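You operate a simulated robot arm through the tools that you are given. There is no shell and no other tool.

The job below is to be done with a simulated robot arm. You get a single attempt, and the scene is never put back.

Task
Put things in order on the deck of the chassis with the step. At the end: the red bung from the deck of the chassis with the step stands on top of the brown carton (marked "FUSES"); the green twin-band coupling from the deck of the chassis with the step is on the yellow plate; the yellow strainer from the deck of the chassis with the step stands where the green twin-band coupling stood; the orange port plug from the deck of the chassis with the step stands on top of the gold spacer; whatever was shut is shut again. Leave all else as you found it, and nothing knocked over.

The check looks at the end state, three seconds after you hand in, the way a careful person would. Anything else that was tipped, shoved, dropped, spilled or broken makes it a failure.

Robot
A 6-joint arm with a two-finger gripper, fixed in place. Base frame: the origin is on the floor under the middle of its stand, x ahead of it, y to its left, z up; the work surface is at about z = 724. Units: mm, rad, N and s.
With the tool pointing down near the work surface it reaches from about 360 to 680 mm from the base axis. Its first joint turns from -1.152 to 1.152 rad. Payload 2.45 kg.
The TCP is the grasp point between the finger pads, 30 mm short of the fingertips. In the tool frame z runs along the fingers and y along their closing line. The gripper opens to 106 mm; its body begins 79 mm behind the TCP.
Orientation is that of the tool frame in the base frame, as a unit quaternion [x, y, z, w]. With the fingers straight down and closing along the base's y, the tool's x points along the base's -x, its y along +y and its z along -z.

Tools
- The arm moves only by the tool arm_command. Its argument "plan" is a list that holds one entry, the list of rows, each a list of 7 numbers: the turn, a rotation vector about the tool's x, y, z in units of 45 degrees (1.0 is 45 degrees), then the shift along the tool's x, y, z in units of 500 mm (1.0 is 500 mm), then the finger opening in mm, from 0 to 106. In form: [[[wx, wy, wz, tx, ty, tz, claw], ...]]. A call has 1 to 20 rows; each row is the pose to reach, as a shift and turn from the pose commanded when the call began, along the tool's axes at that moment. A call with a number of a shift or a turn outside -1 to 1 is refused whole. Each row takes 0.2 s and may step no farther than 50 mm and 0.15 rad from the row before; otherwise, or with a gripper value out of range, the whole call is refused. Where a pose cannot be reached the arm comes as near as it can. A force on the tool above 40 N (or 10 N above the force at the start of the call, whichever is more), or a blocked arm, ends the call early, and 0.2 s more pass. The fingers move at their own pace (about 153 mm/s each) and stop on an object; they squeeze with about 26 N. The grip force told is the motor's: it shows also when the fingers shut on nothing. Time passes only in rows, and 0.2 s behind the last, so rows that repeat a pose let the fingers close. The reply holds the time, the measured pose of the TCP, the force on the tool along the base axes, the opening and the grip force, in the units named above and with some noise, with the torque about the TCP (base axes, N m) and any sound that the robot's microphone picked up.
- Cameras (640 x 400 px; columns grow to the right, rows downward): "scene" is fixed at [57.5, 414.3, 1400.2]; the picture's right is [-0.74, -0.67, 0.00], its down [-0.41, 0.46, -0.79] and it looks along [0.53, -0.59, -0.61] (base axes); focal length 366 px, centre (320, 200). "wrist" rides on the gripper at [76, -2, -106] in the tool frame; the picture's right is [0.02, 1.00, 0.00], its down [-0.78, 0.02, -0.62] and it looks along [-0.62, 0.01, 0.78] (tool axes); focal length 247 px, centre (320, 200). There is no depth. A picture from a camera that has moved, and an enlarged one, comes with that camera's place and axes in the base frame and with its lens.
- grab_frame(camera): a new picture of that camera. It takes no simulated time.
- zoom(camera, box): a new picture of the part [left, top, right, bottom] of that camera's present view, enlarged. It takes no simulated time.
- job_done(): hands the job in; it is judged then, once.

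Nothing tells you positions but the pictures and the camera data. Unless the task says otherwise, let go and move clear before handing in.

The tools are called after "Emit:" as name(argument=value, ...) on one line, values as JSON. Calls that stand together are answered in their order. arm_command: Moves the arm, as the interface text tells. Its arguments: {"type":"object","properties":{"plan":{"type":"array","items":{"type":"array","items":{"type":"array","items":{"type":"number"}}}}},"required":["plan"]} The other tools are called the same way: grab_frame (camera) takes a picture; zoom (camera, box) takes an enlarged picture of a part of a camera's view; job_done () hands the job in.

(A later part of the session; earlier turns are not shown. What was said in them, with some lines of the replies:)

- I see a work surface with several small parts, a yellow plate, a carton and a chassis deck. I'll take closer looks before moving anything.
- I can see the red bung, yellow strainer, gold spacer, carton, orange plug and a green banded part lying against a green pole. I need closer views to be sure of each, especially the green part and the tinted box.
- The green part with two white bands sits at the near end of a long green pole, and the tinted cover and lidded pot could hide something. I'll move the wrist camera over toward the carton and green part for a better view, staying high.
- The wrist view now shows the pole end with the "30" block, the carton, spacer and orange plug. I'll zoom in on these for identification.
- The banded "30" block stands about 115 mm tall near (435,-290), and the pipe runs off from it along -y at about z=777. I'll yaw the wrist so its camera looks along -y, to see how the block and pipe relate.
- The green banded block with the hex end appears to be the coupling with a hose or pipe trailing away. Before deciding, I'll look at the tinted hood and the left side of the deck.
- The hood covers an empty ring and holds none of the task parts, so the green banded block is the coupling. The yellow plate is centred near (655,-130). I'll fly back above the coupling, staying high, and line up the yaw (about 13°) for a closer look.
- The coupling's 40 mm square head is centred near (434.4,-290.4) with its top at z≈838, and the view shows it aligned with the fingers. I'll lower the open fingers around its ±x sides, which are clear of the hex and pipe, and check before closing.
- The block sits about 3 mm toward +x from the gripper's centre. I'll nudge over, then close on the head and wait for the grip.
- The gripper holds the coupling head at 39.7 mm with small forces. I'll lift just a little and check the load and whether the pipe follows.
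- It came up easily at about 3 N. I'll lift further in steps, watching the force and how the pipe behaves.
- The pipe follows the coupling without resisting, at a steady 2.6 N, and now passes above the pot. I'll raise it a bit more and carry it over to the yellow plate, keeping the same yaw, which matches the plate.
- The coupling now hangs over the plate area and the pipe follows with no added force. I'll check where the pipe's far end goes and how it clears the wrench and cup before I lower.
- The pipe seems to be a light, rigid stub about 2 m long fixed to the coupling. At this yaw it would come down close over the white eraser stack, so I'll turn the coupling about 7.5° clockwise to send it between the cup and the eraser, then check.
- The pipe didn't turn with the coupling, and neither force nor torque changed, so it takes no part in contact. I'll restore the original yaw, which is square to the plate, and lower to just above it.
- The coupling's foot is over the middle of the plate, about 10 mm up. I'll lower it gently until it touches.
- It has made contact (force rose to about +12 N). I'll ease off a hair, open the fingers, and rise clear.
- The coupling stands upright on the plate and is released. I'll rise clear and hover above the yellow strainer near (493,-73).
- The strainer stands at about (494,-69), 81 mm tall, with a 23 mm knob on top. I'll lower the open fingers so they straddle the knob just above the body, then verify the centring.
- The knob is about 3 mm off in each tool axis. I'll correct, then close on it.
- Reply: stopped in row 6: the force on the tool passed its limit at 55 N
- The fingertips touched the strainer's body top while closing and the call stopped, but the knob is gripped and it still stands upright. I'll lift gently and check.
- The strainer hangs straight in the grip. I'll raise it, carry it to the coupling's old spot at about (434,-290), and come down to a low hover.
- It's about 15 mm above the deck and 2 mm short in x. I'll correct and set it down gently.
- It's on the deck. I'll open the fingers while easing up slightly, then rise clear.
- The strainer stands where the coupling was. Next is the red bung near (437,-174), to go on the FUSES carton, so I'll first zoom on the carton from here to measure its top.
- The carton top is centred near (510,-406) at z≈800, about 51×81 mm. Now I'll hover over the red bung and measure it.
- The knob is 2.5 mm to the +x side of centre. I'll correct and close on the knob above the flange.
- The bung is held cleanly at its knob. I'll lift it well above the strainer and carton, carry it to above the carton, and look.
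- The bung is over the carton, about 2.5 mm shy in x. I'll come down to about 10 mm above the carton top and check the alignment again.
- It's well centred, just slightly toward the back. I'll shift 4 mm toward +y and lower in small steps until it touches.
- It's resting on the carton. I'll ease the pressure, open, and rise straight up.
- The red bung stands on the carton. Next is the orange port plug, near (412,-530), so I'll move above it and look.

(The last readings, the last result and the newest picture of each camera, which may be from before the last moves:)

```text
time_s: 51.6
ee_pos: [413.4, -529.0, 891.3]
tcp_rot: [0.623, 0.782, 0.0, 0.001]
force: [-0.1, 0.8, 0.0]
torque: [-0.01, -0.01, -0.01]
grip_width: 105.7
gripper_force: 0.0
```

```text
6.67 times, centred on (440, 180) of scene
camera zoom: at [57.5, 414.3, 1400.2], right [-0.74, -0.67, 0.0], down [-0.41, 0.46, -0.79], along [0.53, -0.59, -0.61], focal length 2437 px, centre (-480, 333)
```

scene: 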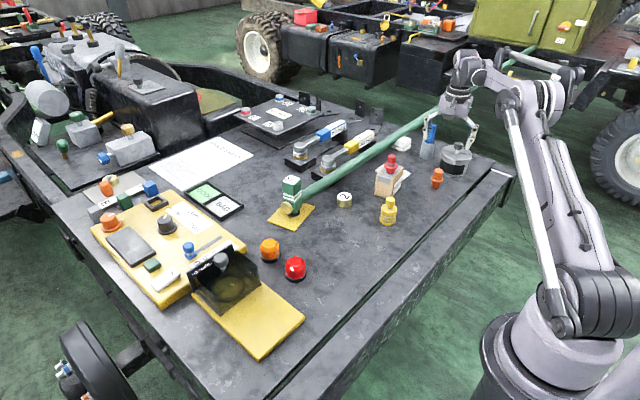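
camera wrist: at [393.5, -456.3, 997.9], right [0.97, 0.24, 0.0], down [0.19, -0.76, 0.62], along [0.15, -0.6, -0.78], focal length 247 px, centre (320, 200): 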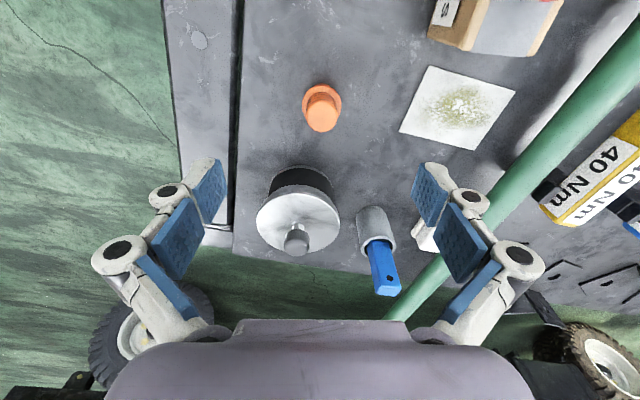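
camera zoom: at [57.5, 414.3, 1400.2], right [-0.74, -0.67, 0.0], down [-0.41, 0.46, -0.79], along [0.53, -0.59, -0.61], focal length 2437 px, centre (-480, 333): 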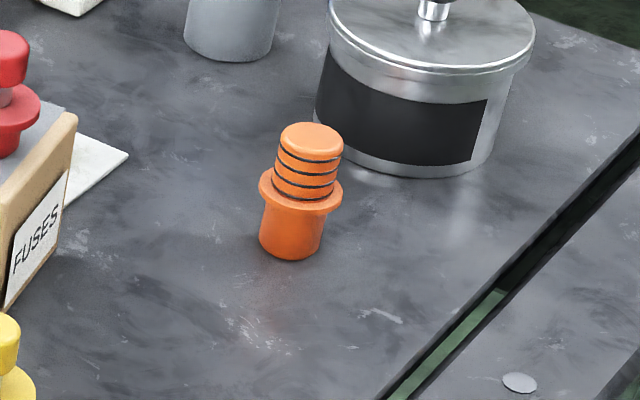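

The plug's ribbed top (28 mm wide, top at z≈784, flange at 754) is right under the gripper. I'll lower the open fingers to the ribbed section and check.

Emit:
arm_command(plan=[[[0, 0, 0, 0, 0.002, 0.05, 106], [0, 0, 0, 0, 0.002, 0.1, 106], [0, 0, 0, 0, 0.002, 0.15, 106], [0, 0, 0, 0, 0.002, 0.18, 106], [0, 0, 0, 0, 0.002, 0.192, 106], [0, 0, 0, 0, 0.002, 0.192, 106]]])

Emit:
zoom(camera="wrist", box=[240, 80, 400, 220])

Emit:
zoom(camera="scene", box=[370, 110, 500, 220])

```text
time_s: 53.0
ee_pos: [415.2, -529.7, 793.3]
tcp_rot: [0.624, 0.782, 0.0, 0.0]
force: [0.1, -0.3, 0.2]
torque: [0.01, 0.01, 0.02]
grip_width: 105.9
gripper_force: 0.0
```

```text
2.86 times, centred on (320, 150) of wrist
camera zoom: at [395.0, -456.3, 899.8], right [0.97, 0.24, 0.0], down [0.19, -0.76, 0.62], along [0.15, -0.6, -0.78], focal length 706 px, centre (320, 343)
```

zoom: 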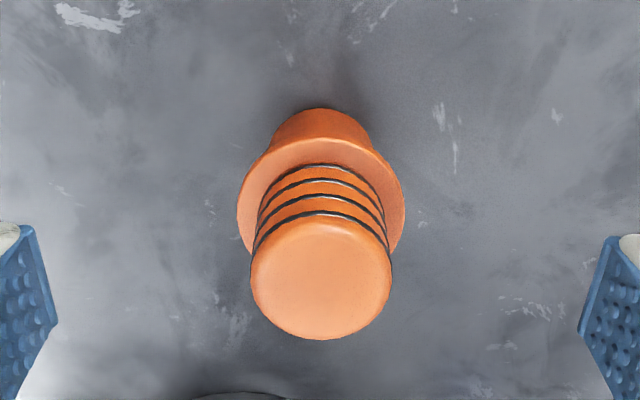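

```text
3.64 times, centred on (435, 165) of scene
camera zoom: at [57.5, 414.3, 1400.2], right [-0.74, -0.67, 0.0], down [-0.41, 0.46, -0.79], along [0.53, -0.59, -0.61], focal length 1329 px, centre (-98, 327)
```

zoom: 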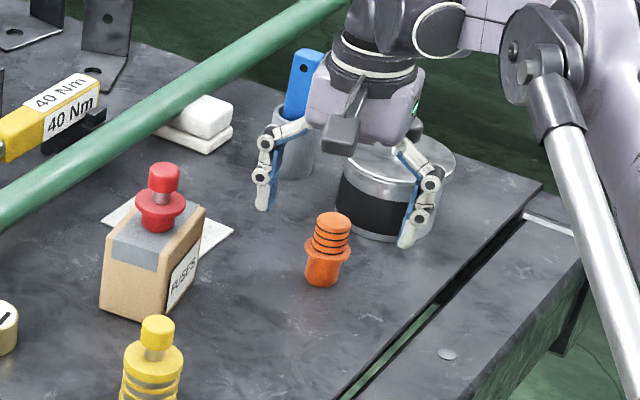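

The plug is centred between the fingers. Closing on the ribbed section now.

Emit:
arm_command(plan=[[[0, 0, 0, 0, 0, 0, 80], [0, 0, 0, 0, 0, 0, 55], [0, 0, 0, 0, 0, 0, 36], [0, 0, 0, 0, 0, 0, 15], [0, 0, 0, 0, 0, 0, 15], [0, 0, 0, 0, 0, 0, 15]]])

Emit:
zoom(camera="wrist", box=[220, 80, 420, 250])

Emit:
zoom(camera="scene", box=[370, 110, 500, 220])

```text
time_s: 54.4
ee_pos: [414.0, -529.3, 793.7]
tcp_rot: [0.623, 0.782, 0.001, 0.001]
force: [-0.2, -0.1, 2.0]
torque: [-0.06, -0.02, 0.04]
grip_width: 26.2
gripper_force: 25.8
```

```text
2.35 times, centred on (320, 165) of wrist
camera zoom: at [394.9, -456.3, 900.1], right [0.97, 0.24, 0.0], down [0.19, -0.76, 0.62], along [0.15, -0.6, -0.78], focal length 581 px, centre (320, 282)
```

zoom: 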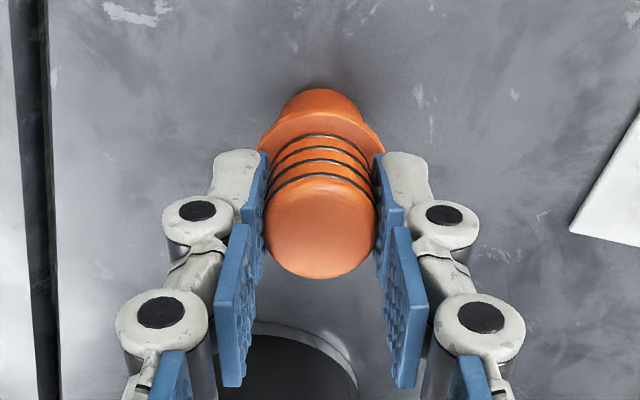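

```text
3.64 times, centred on (435, 165) of scene
camera zoom: at [57.5, 414.3, 1400.2], right [-0.74, -0.67, 0.0], down [-0.41, 0.46, -0.79], along [0.53, -0.59, -0.61], focal length 1329 px, centre (-98, 327)
```

zoom: 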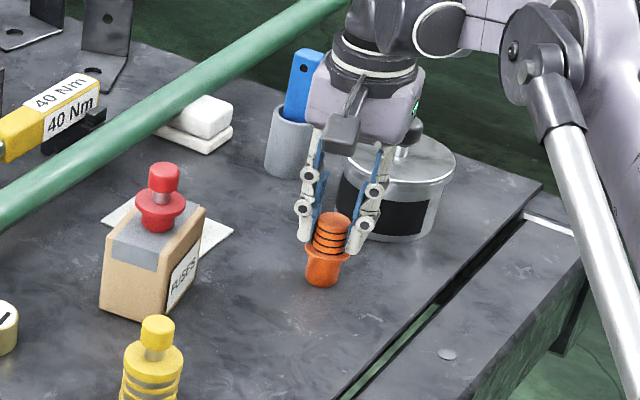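

The plug is held at 26 mm. I'll lift it, pass beside the carton and over the strainer's side at height, and hover above the gold spacer near (568,-268).

Emit:
arm_command(plan=[[[0, 0, 0, 0, 0, -0.02, 15], [0, 0, 0, 0, 0, -0.06, 15], [0, 0, 0, 0, 0, -0.13, 15], [0, 0, 0, 0, 0, -0.2, 15], [0, 0, 0, 0.06, 0.028, -0.24, 15], [0, 0, 0, 0.13, 0.06, -0.28, 15], [0, 0, 0, 0.18, 0.085, -0.31, 15], [0, 0, 0, 0.221, 0.105, -0.312, 15], [0, 0, 0, 0.265, 0.147, -0.312, 15], [0, 0, 0, 0.31, 0.19, -0.312, 15], [0, 0, 0, 0.35, 0.23, -0.312, 15], [0, 0, 0, 0.3886, 0.267, -0.312, 15], [0, 0, 0, 0.405, 0.317, -0.312, 15], [0, 0, 0, 0.422, 0.37, -0.312, 15], [0, 0, 0, 0.4394, 0.4188, -0.312, 15], [0, 0, 0, 0.4394, 0.4188, -0.28, 15], [0, 0, 0, 0.4394, 0.4188, -0.24, 15], [0, 0, 0, 0.4394, 0.4188, -0.24, 15]]])

Emit:
grab_frame(camera="wrist")

Emit:
grab_frame(camera="scene")

```text
time_s: 58.2
ee_pos: [569.7, -266.9, 914.9]
tcp_rot: [0.623, 0.782, 0.0, 0.001]
force: [-0.2, -0.6, -0.6]
torque: [0.0, 0.0, -0.02]
grip_width: 26.2
gripper_force: 26.1
```

```text
taken
camera wrist: at [550.9, -193.7, 1022.0], right [0.97, 0.24, 0.0], down [0.19, -0.76, 0.62], along [0.15, -0.6, -0.78], focal length 247 px, centre (320, 200)
```

wrist: 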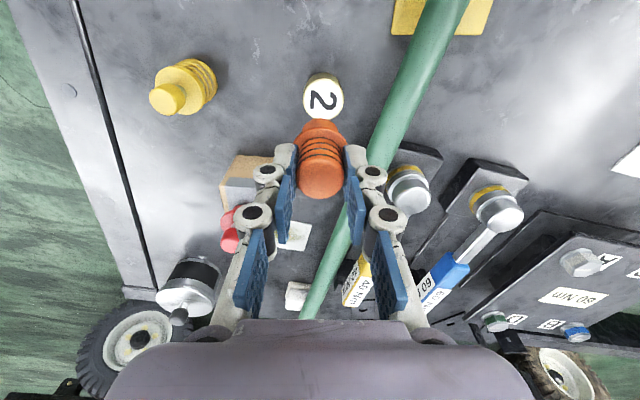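

```text
taken
```

scene: 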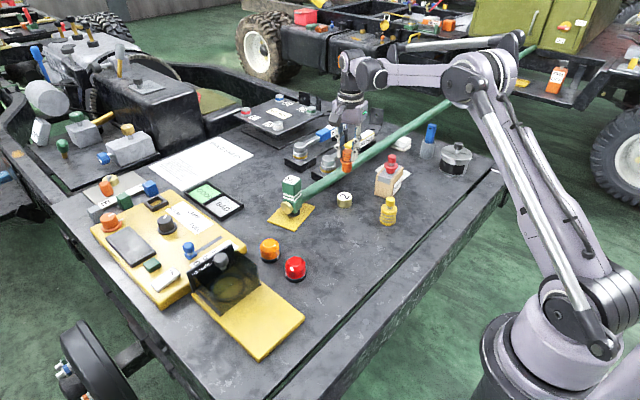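

Emit:
zoom(camera="wrist", box=[240, 50, 400, 210])

Emit:
zoom(camera="scene", box=[290, 120, 410, 230])

```text
2.50 times, centred on (320, 130) of wrist
camera zoom: at [550.9, -193.7, 1022.0], right [0.97, 0.24, 0.0], down [0.19, -0.76, 0.62], along [0.15, -0.6, -0.78], focal length 617 px, centre (320, 375)
```

zoom: 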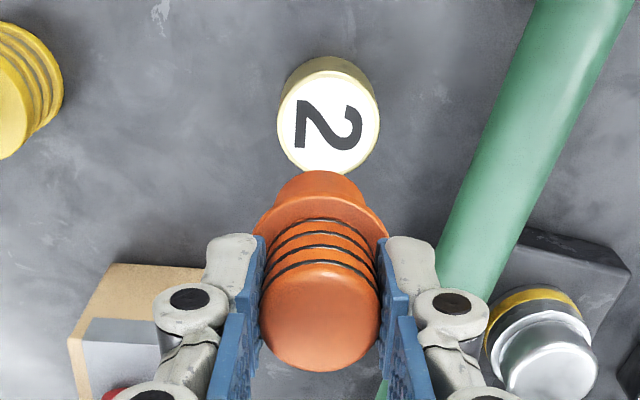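

```text
3.64 times, centred on (350, 175) of scene
camera zoom: at [57.5, 414.3, 1400.2], right [-0.74, -0.67, 0.0], down [-0.41, 0.46, -0.79], along [0.53, -0.59, -0.61], focal length 1329 px, centre (211, 291)
```

zoom: 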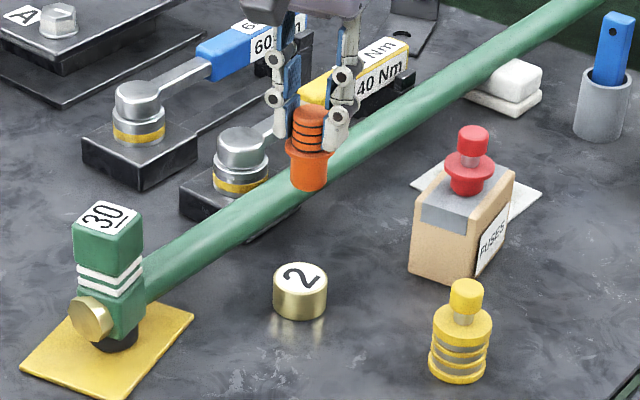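

The spacer's top, 44 mm across, is centred near (573.4,-269.8). I'll shift over it and come down to about 20 mm above it, then recheck.

Emit:
arm_command(plan=[[[0, 0, 0, -0.0063, 0.0053, 0.04, 15], [0, 0, 0, -0.0063, 0.0053, 0.09, 15], [0, 0, 0, -0.0063, 0.0053, 0.13, 15], [0, 0, 0, -0.0063, 0.0053, 0.15, 15], [0, 0, 0, -0.0063, 0.0053, 0.15, 15]]])

Emit:
zoom(camera="wrist", box=[240, 50, 400, 210])

Emit:
zoom(camera="scene", box=[290, 140, 400, 230])

```text
time_s: 59.4
ee_pos: [573.5, -268.0, 837.3]
tcp_rot: [0.623, 0.782, 0.001, 0.002]
force: [0.3, -0.2, -0.9]
torque: [-0.03, 0.01, 0.02]
grip_width: 26.2
gripper_force: 25.4
```

```text
2.50 times, centred on (320, 130) of wrist
camera zoom: at [554.8, -194.5, 944.2], right [0.97, 0.24, 0.0], down [0.19, -0.76, 0.62], along [0.15, -0.6, -0.78], focal length 617 px, centre (320, 375)
```

zoom: 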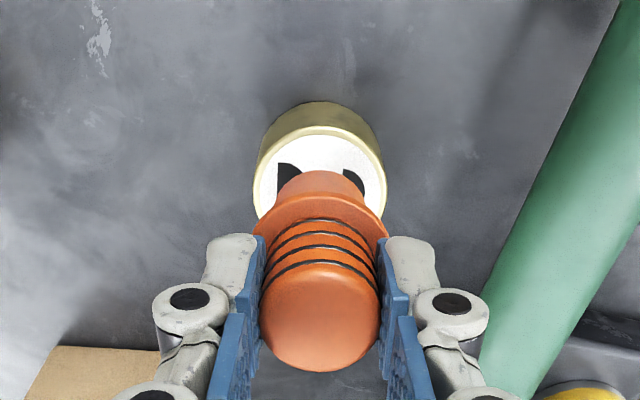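

```text
4.44 times, centred on (345, 185) of scene
camera zoom: at [57.5, 414.3, 1400.2], right [-0.74, -0.67, 0.0], down [-0.41, 0.46, -0.79], along [0.53, -0.59, -0.61], focal length 1624 px, centre (209, 267)
```

zoom: 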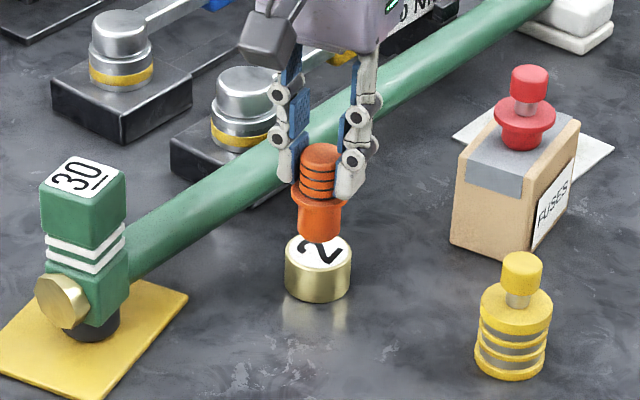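

From both cameras the plug's base and the spacer are aligned within about 2 mm. I'll trim 1.5 mm in y and lower close to contact, then verify.

Emit:
arm_command(plan=[[[0, 0, 0, -0.003, -0.0005, 0.01, 15], [0, 0, 0, -0.003, -0.0005, 0.02, 15], [0, 0, 0, -0.003, -0.0005, 0.028, 15], [0, 0, 0, -0.003, -0.0005, 0.028, 15]]])

Emit:
zoom(camera="wrist", box=[240, 50, 400, 210])

Emit:
zoom(camera="scene", box=[310, 150, 380, 220])

```text
time_s: 60.4
ee_pos: [573.6, -271.3, 824.8]
tcp_rot: [0.623, 0.782, 0.0, 0.002]
force: [0.0, 0.1, -1.1]
torque: [-0.01, 0.01, -0.01]
grip_width: 26.1
gripper_force: 26.1
```

```text
2.50 times, centred on (320, 130) of wrist
camera zoom: at [554.4, -197.4, 931.1], right [0.97, 0.24, 0.0], down [0.19, -0.76, 0.62], along [0.15, -0.6, -0.78], focal length 617 px, centre (320, 375)
```

zoom: 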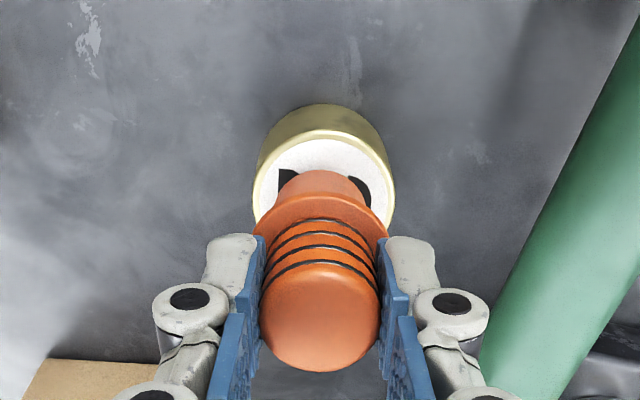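

```text
5.71 times, centred on (345, 185) of scene
camera zoom: at [57.5, 414.3, 1400.2], right [-0.74, -0.67, 0.0], down [-0.41, 0.46, -0.79], along [0.53, -0.59, -0.61], focal length 2088 px, centre (177, 286)
```

zoom: 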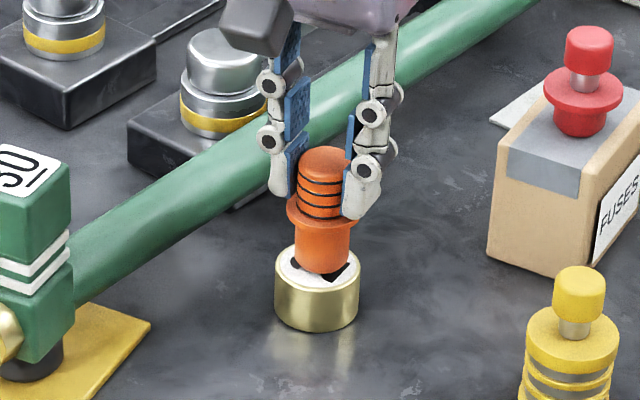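

The plug's base is roughly 3 mm to the -x/-y side of the spacer's centre. I'll correct that and then step down to contact.

Emit:
arm_command(plan=[[[0, 0, 0, 0.005, 0.0035, 0.0, 15], [0, 0, 0, 0.005, 0.0035, 0.002, 15], [0, 0, 0, 0.005, 0.0035, 0.002, 15]]])

Emit:
zoom(camera="scene", box=[310, 150, 380, 220])

Emit:
zoom(camera="wrist", box=[240, 50, 400, 210])

```text
time_s: 61.2
ee_pos: [574.8, -266.7, 824.1]
tcp_rot: [0.623, 0.782, 0.0, 0.0]
force: [0.6, -0.3, -1.0]
torque: [-0.01, 0.03, 0.04]
grip_width: 26.2
gripper_force: 26.0
```

```text
5.71 times, centred on (345, 185) of scene
camera zoom: at [57.5, 414.3, 1400.2], right [-0.74, -0.67, 0.0], down [-0.41, 0.46, -0.79], along [0.53, -0.59, -0.61], focal length 2088 px, centre (177, 286)
```

zoom: 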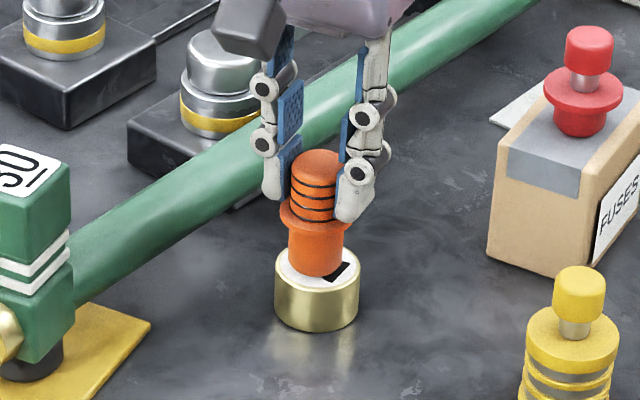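

```text
2.50 times, centred on (320, 130) of wrist
camera zoom: at [555.6, -193.7, 930.6], right [0.97, 0.24, 0.0], down [0.19, -0.76, 0.62], along [0.15, -0.6, -0.78], focal length 617 px, centre (320, 375)
```

zoom: 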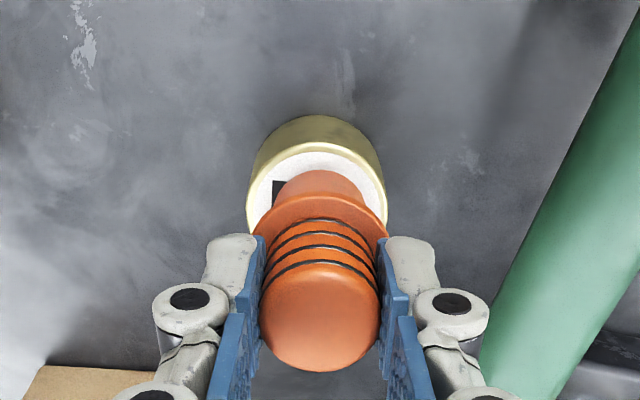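

Both views now show the plug centred over the spacer, about 6 mm up. Stepping down to contact.

Emit:
arm_command(plan=[[[0, 0, 0, 0, 0, 0.003, 15], [0, 0, 0, 0, 0, 0.006, 15], [0, 0, 0, 0, 0, 0.008, 15], [0, 0, 0, 0, 0, 0.008, 15]]])

Emit:
arm_command(plan=[[[0, 0, 0, 0, 0, 0.002, 15], [0, 0, 0, 0, 0, 0.002, 15]]])

```text
time_s: 62.2
ee_pos: [574.2, -266.8, 820.7]
tcp_rot: [0.623, 0.782, 0.0, 0.001]
force: [0.0, 1.7, 17.9]
torque: [0.11, -0.02, 0.03]
grip_width: 26.4
gripper_force: 25.7
```

```text
time_s: 62.8
ee_pos: [573.5, -268.0, 818.7]
tcp_rot: [0.623, 0.782, 0.0, 0.001]
force: [1.9, 1.4, 18.5]
torque: [-0.03, -0.04, 0.04]
grip_width: 26.2
gripper_force: 26.0
```

It has made contact at about 18 N. I'll ease off and check that it sits flat before releasing.

Emit:
arm_command(plan=[[[0, 0, 0, 0, 0, -0.002, 15], [0, 0, 0, 0, 0, -0.002, 15]]])

Emit:
zoom(camera="scene", box=[310, 150, 380, 220])

Emit:
zoom(camera="wrist", box=[240, 50, 400, 210])

```text
time_s: 63.4
ee_pos: [574.9, -268.6, 819.3]
tcp_rot: [0.623, 0.782, -0.001, 0.001]
force: [1.4, 1.7, 2.7]
torque: [0.04, -0.01, 0.02]
grip_width: 26.3
gripper_force: 26.1
```

```text
5.71 times, centred on (345, 185) of scene
camera zoom: at [57.5, 414.3, 1400.2], right [-0.74, -0.67, 0.0], down [-0.41, 0.46, -0.79], along [0.53, -0.59, -0.61], focal length 2088 px, centre (177, 286)
```

zoom: 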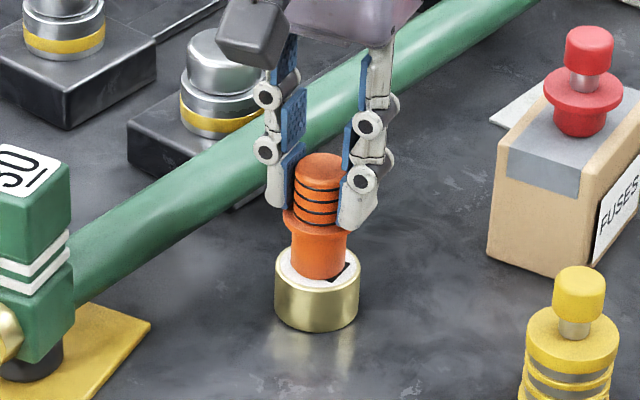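

```text
2.50 times, centred on (320, 130) of wrist
camera zoom: at [554.6, -195.3, 925.7], right [0.97, 0.24, 0.0], down [0.19, -0.76, 0.62], along [0.15, -0.6, -0.78], focal length 617 px, centre (320, 375)
```

zoom: 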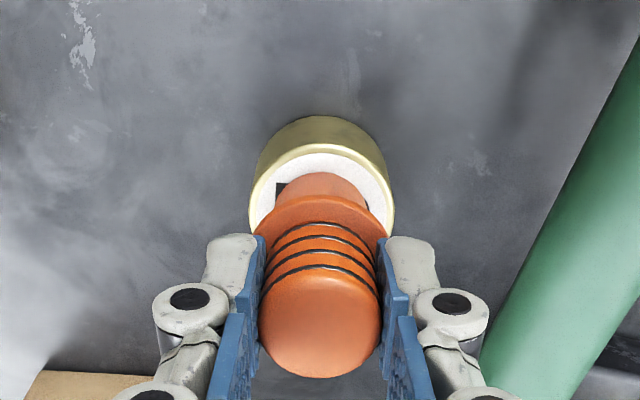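

The plug rests flat on the spacer, well within its rim. I'll open the fingers and rise clear.

Emit:
arm_command(plan=[[[0, 0, 0, 0, 0, 0, 24], [0, 0, 0, 0, 0, 0, 30], [0, 0, 0, 0, 0, 0, 40], [0, 0, 0, 0, 0, 0, 60], [0, 0, 0, 0, 0, 0, 80], [0, 0, 0, 0, 0, 0, 80], [0, 0, 0, 0, 0, -0.03, 80], [0, 0, 0, 0, 0, -0.08, 80], [0, 0, 0, 0, 0, -0.15, 80], [0, 0, 0, 0, 0, -0.22, 80], [0, 0, 0, 0, 0, -0.22, 80]]])

Emit:
grab_frame(camera="wrist")

Emit:
zoom(camera="scene", box=[290, 140, 410, 230])

```text
time_s: 65.8
ee_pos: [574.8, -268.7, 927.7]
tcp_rot: [0.623, 0.783, 0.001, 0.001]
force: [-0.1, -0.4, 0.7]
torque: [0.01, 0.02, -0.01]
grip_width: 80.3
gripper_force: 0.1
```

```text
taken
camera wrist: at [554.5, -195.1, 1034.8], right [0.97, 0.24, 0.0], down [0.19, -0.76, 0.62], along [0.15, -0.6, -0.78], focal length 247 px, centre (320, 200)
```

wrist: 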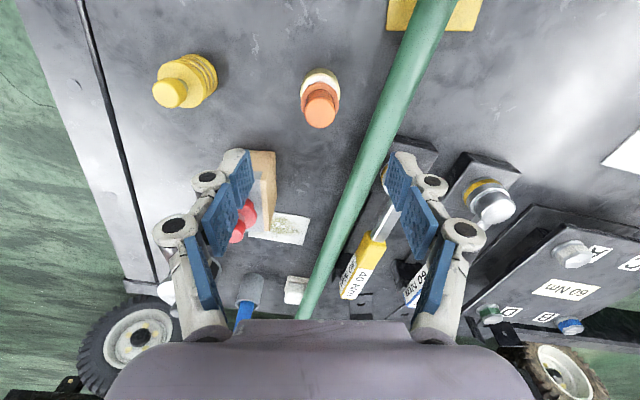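

```text
4.44 times, centred on (350, 185) of scene
camera zoom: at [57.5, 414.3, 1400.2], right [-0.74, -0.67, 0.0], down [-0.41, 0.46, -0.79], along [0.53, -0.59, -0.61], focal length 1624 px, centre (187, 267)
```

zoom: 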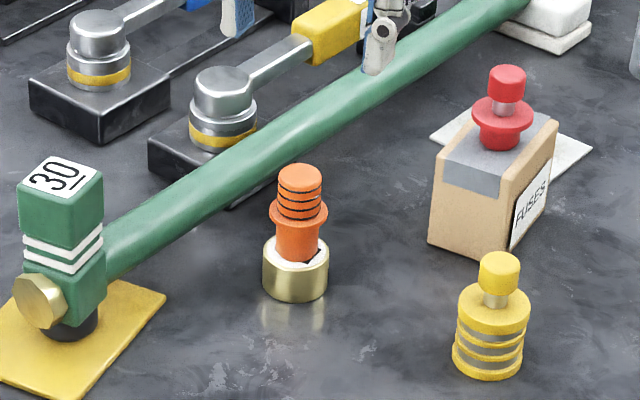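

All four parts are in place. I'll rise and move back to a clear position, then do a final inspection.

Emit:
arm_command(plan=[[[0, 0, 0, 0, 0, -0.05, 90], [0, 0, 0, 0, 0, -0.1, 106], [0, 0, 0, 0.07, -0.033, -0.1, 106], [0, 0, 0, 0.14, -0.066, -0.1, 106], [0, 0, 0, 0.21, -0.1, -0.1, 106], [0, 0, 0, 0.28, -0.133, -0.1, 106], [0, 0, 0, 0.35, -0.166, -0.1, 106], [0, 0, 0, 0.4217, -0.199, -0.1, 106], [0, 0, 0, 0.4217, -0.199, -0.1, 106]]])

Emit:
grab_frame(camera="scene")

Emit:
grab_frame(camera="wrist")

Emit:
zoom(camera="scene", box=[260, 120, 420, 240])

Emit:
zoom(camera="scene", box=[360, 100, 500, 220])

```text
time_s: 67.8
ee_pos: [432.4, -84.8, 980.5]
tcp_rot: [0.623, 0.783, 0.0, 0.002]
force: [0.6, -0.4, 0.0]
torque: [-0.01, -0.01, -0.02]
grip_width: 105.8
gripper_force: 0.1
```

```text
taken
```

scene: 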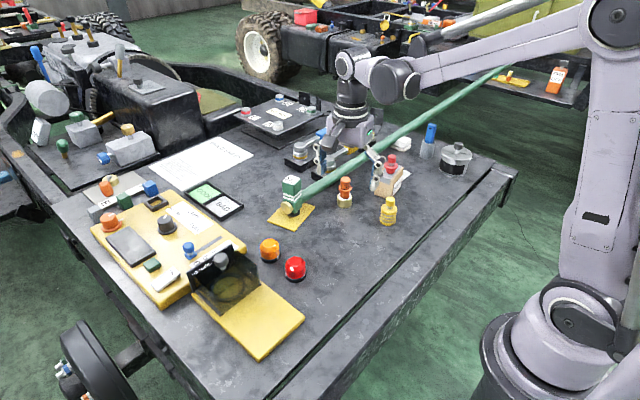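

```text
taken
camera wrist: at [412.5, -12.7, 1086.9], right [0.97, 0.24, 0.0], down [0.19, -0.76, 0.62], along [0.15, -0.6, -0.78], focal length 247 px, centre (320, 200)
```

wrist: 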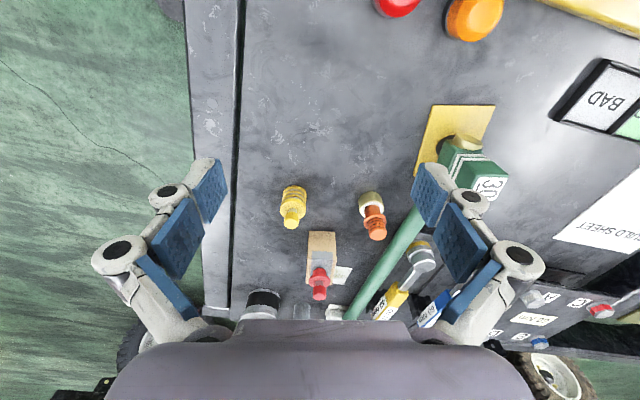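

```text
3.33 times, centred on (340, 180) of scene
camera zoom: at [57.5, 414.3, 1400.2], right [-0.74, -0.67, 0.0], down [-0.41, 0.46, -0.79], along [0.53, -0.59, -0.61], focal length 1218 px, centre (253, 267)
```

zoom: 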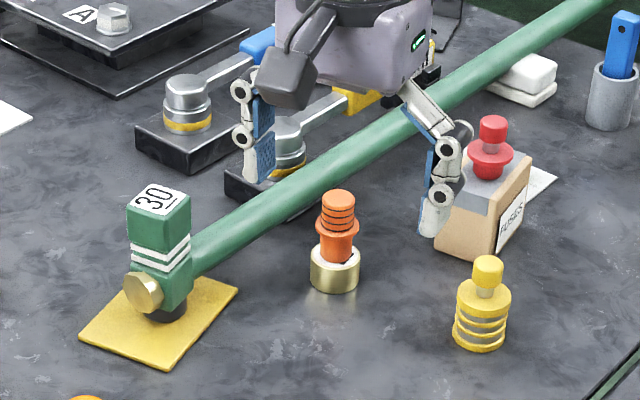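

```text
3.33 times, centred on (430, 160) of scene
camera zoom: at [57.5, 414.3, 1400.2], right [-0.74, -0.67, 0.0], down [-0.41, 0.46, -0.79], along [0.53, -0.59, -0.61], focal length 1218 px, centre (-47, 333)
```

zoom: 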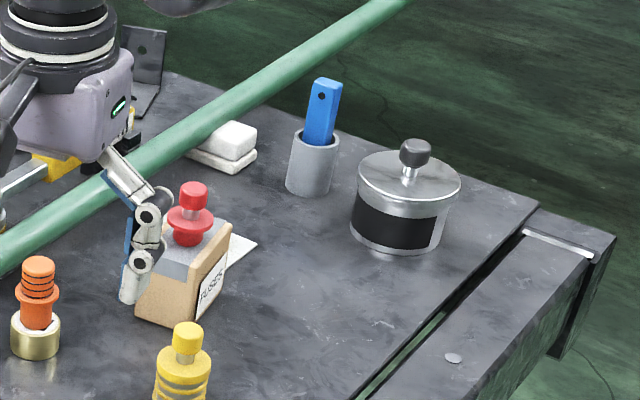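

The final check shows all four parts where they belong:
- **Coupling:** stands on the yellow plate.
- **Strainer:** stands upright on the coupling's old spot.
- **Bung:** stands on the FUSES carton.
- **Plug:** stands on the gold spacer.

I opened nothing that was shut, nothing else looks disturbed, and the arm is clear, so I'm handing in.

Emit:
job_done()

```text
The job is handed in.
```

I've handed in the job with all four parts in place. The last pictures before hand-in showed everything upright and the arm clear. I haven't seen the result of the check.

- **Green coupling:** it stands near the middle of the yellow plate. I took the green block marked "30", with two white bands, to be the coupling.
- **Yellow strainer:** it stands where the coupling was, within about 2 mm.
- **Red bung:** it stands near the centre of the top of the carton marked "FUSES".
- **Orange plug:** it stands on the gold spacer, a few millimetres off centre but well inside the rim.

**Shut things:** I opened nothing, so there was nothing to shut again. The tinted hood showed only an empty ring. I didn't look inside the lidded pot, which was beyond the arm's reach.

**Contact while gripping:** when I gripped the strainer, the fingertips pressed on its body and the arm stopped itself at 55 N. The strainer stayed upright and I saw no damage.

**Green pipe:** a pipe about 2 m long is drawn attached to the coupling, and it moved along with it. It added no load, had been drawn running through the pot, and now passes close over the white eraser. The eraser, cup and pot looked unmoved in the last pictures.
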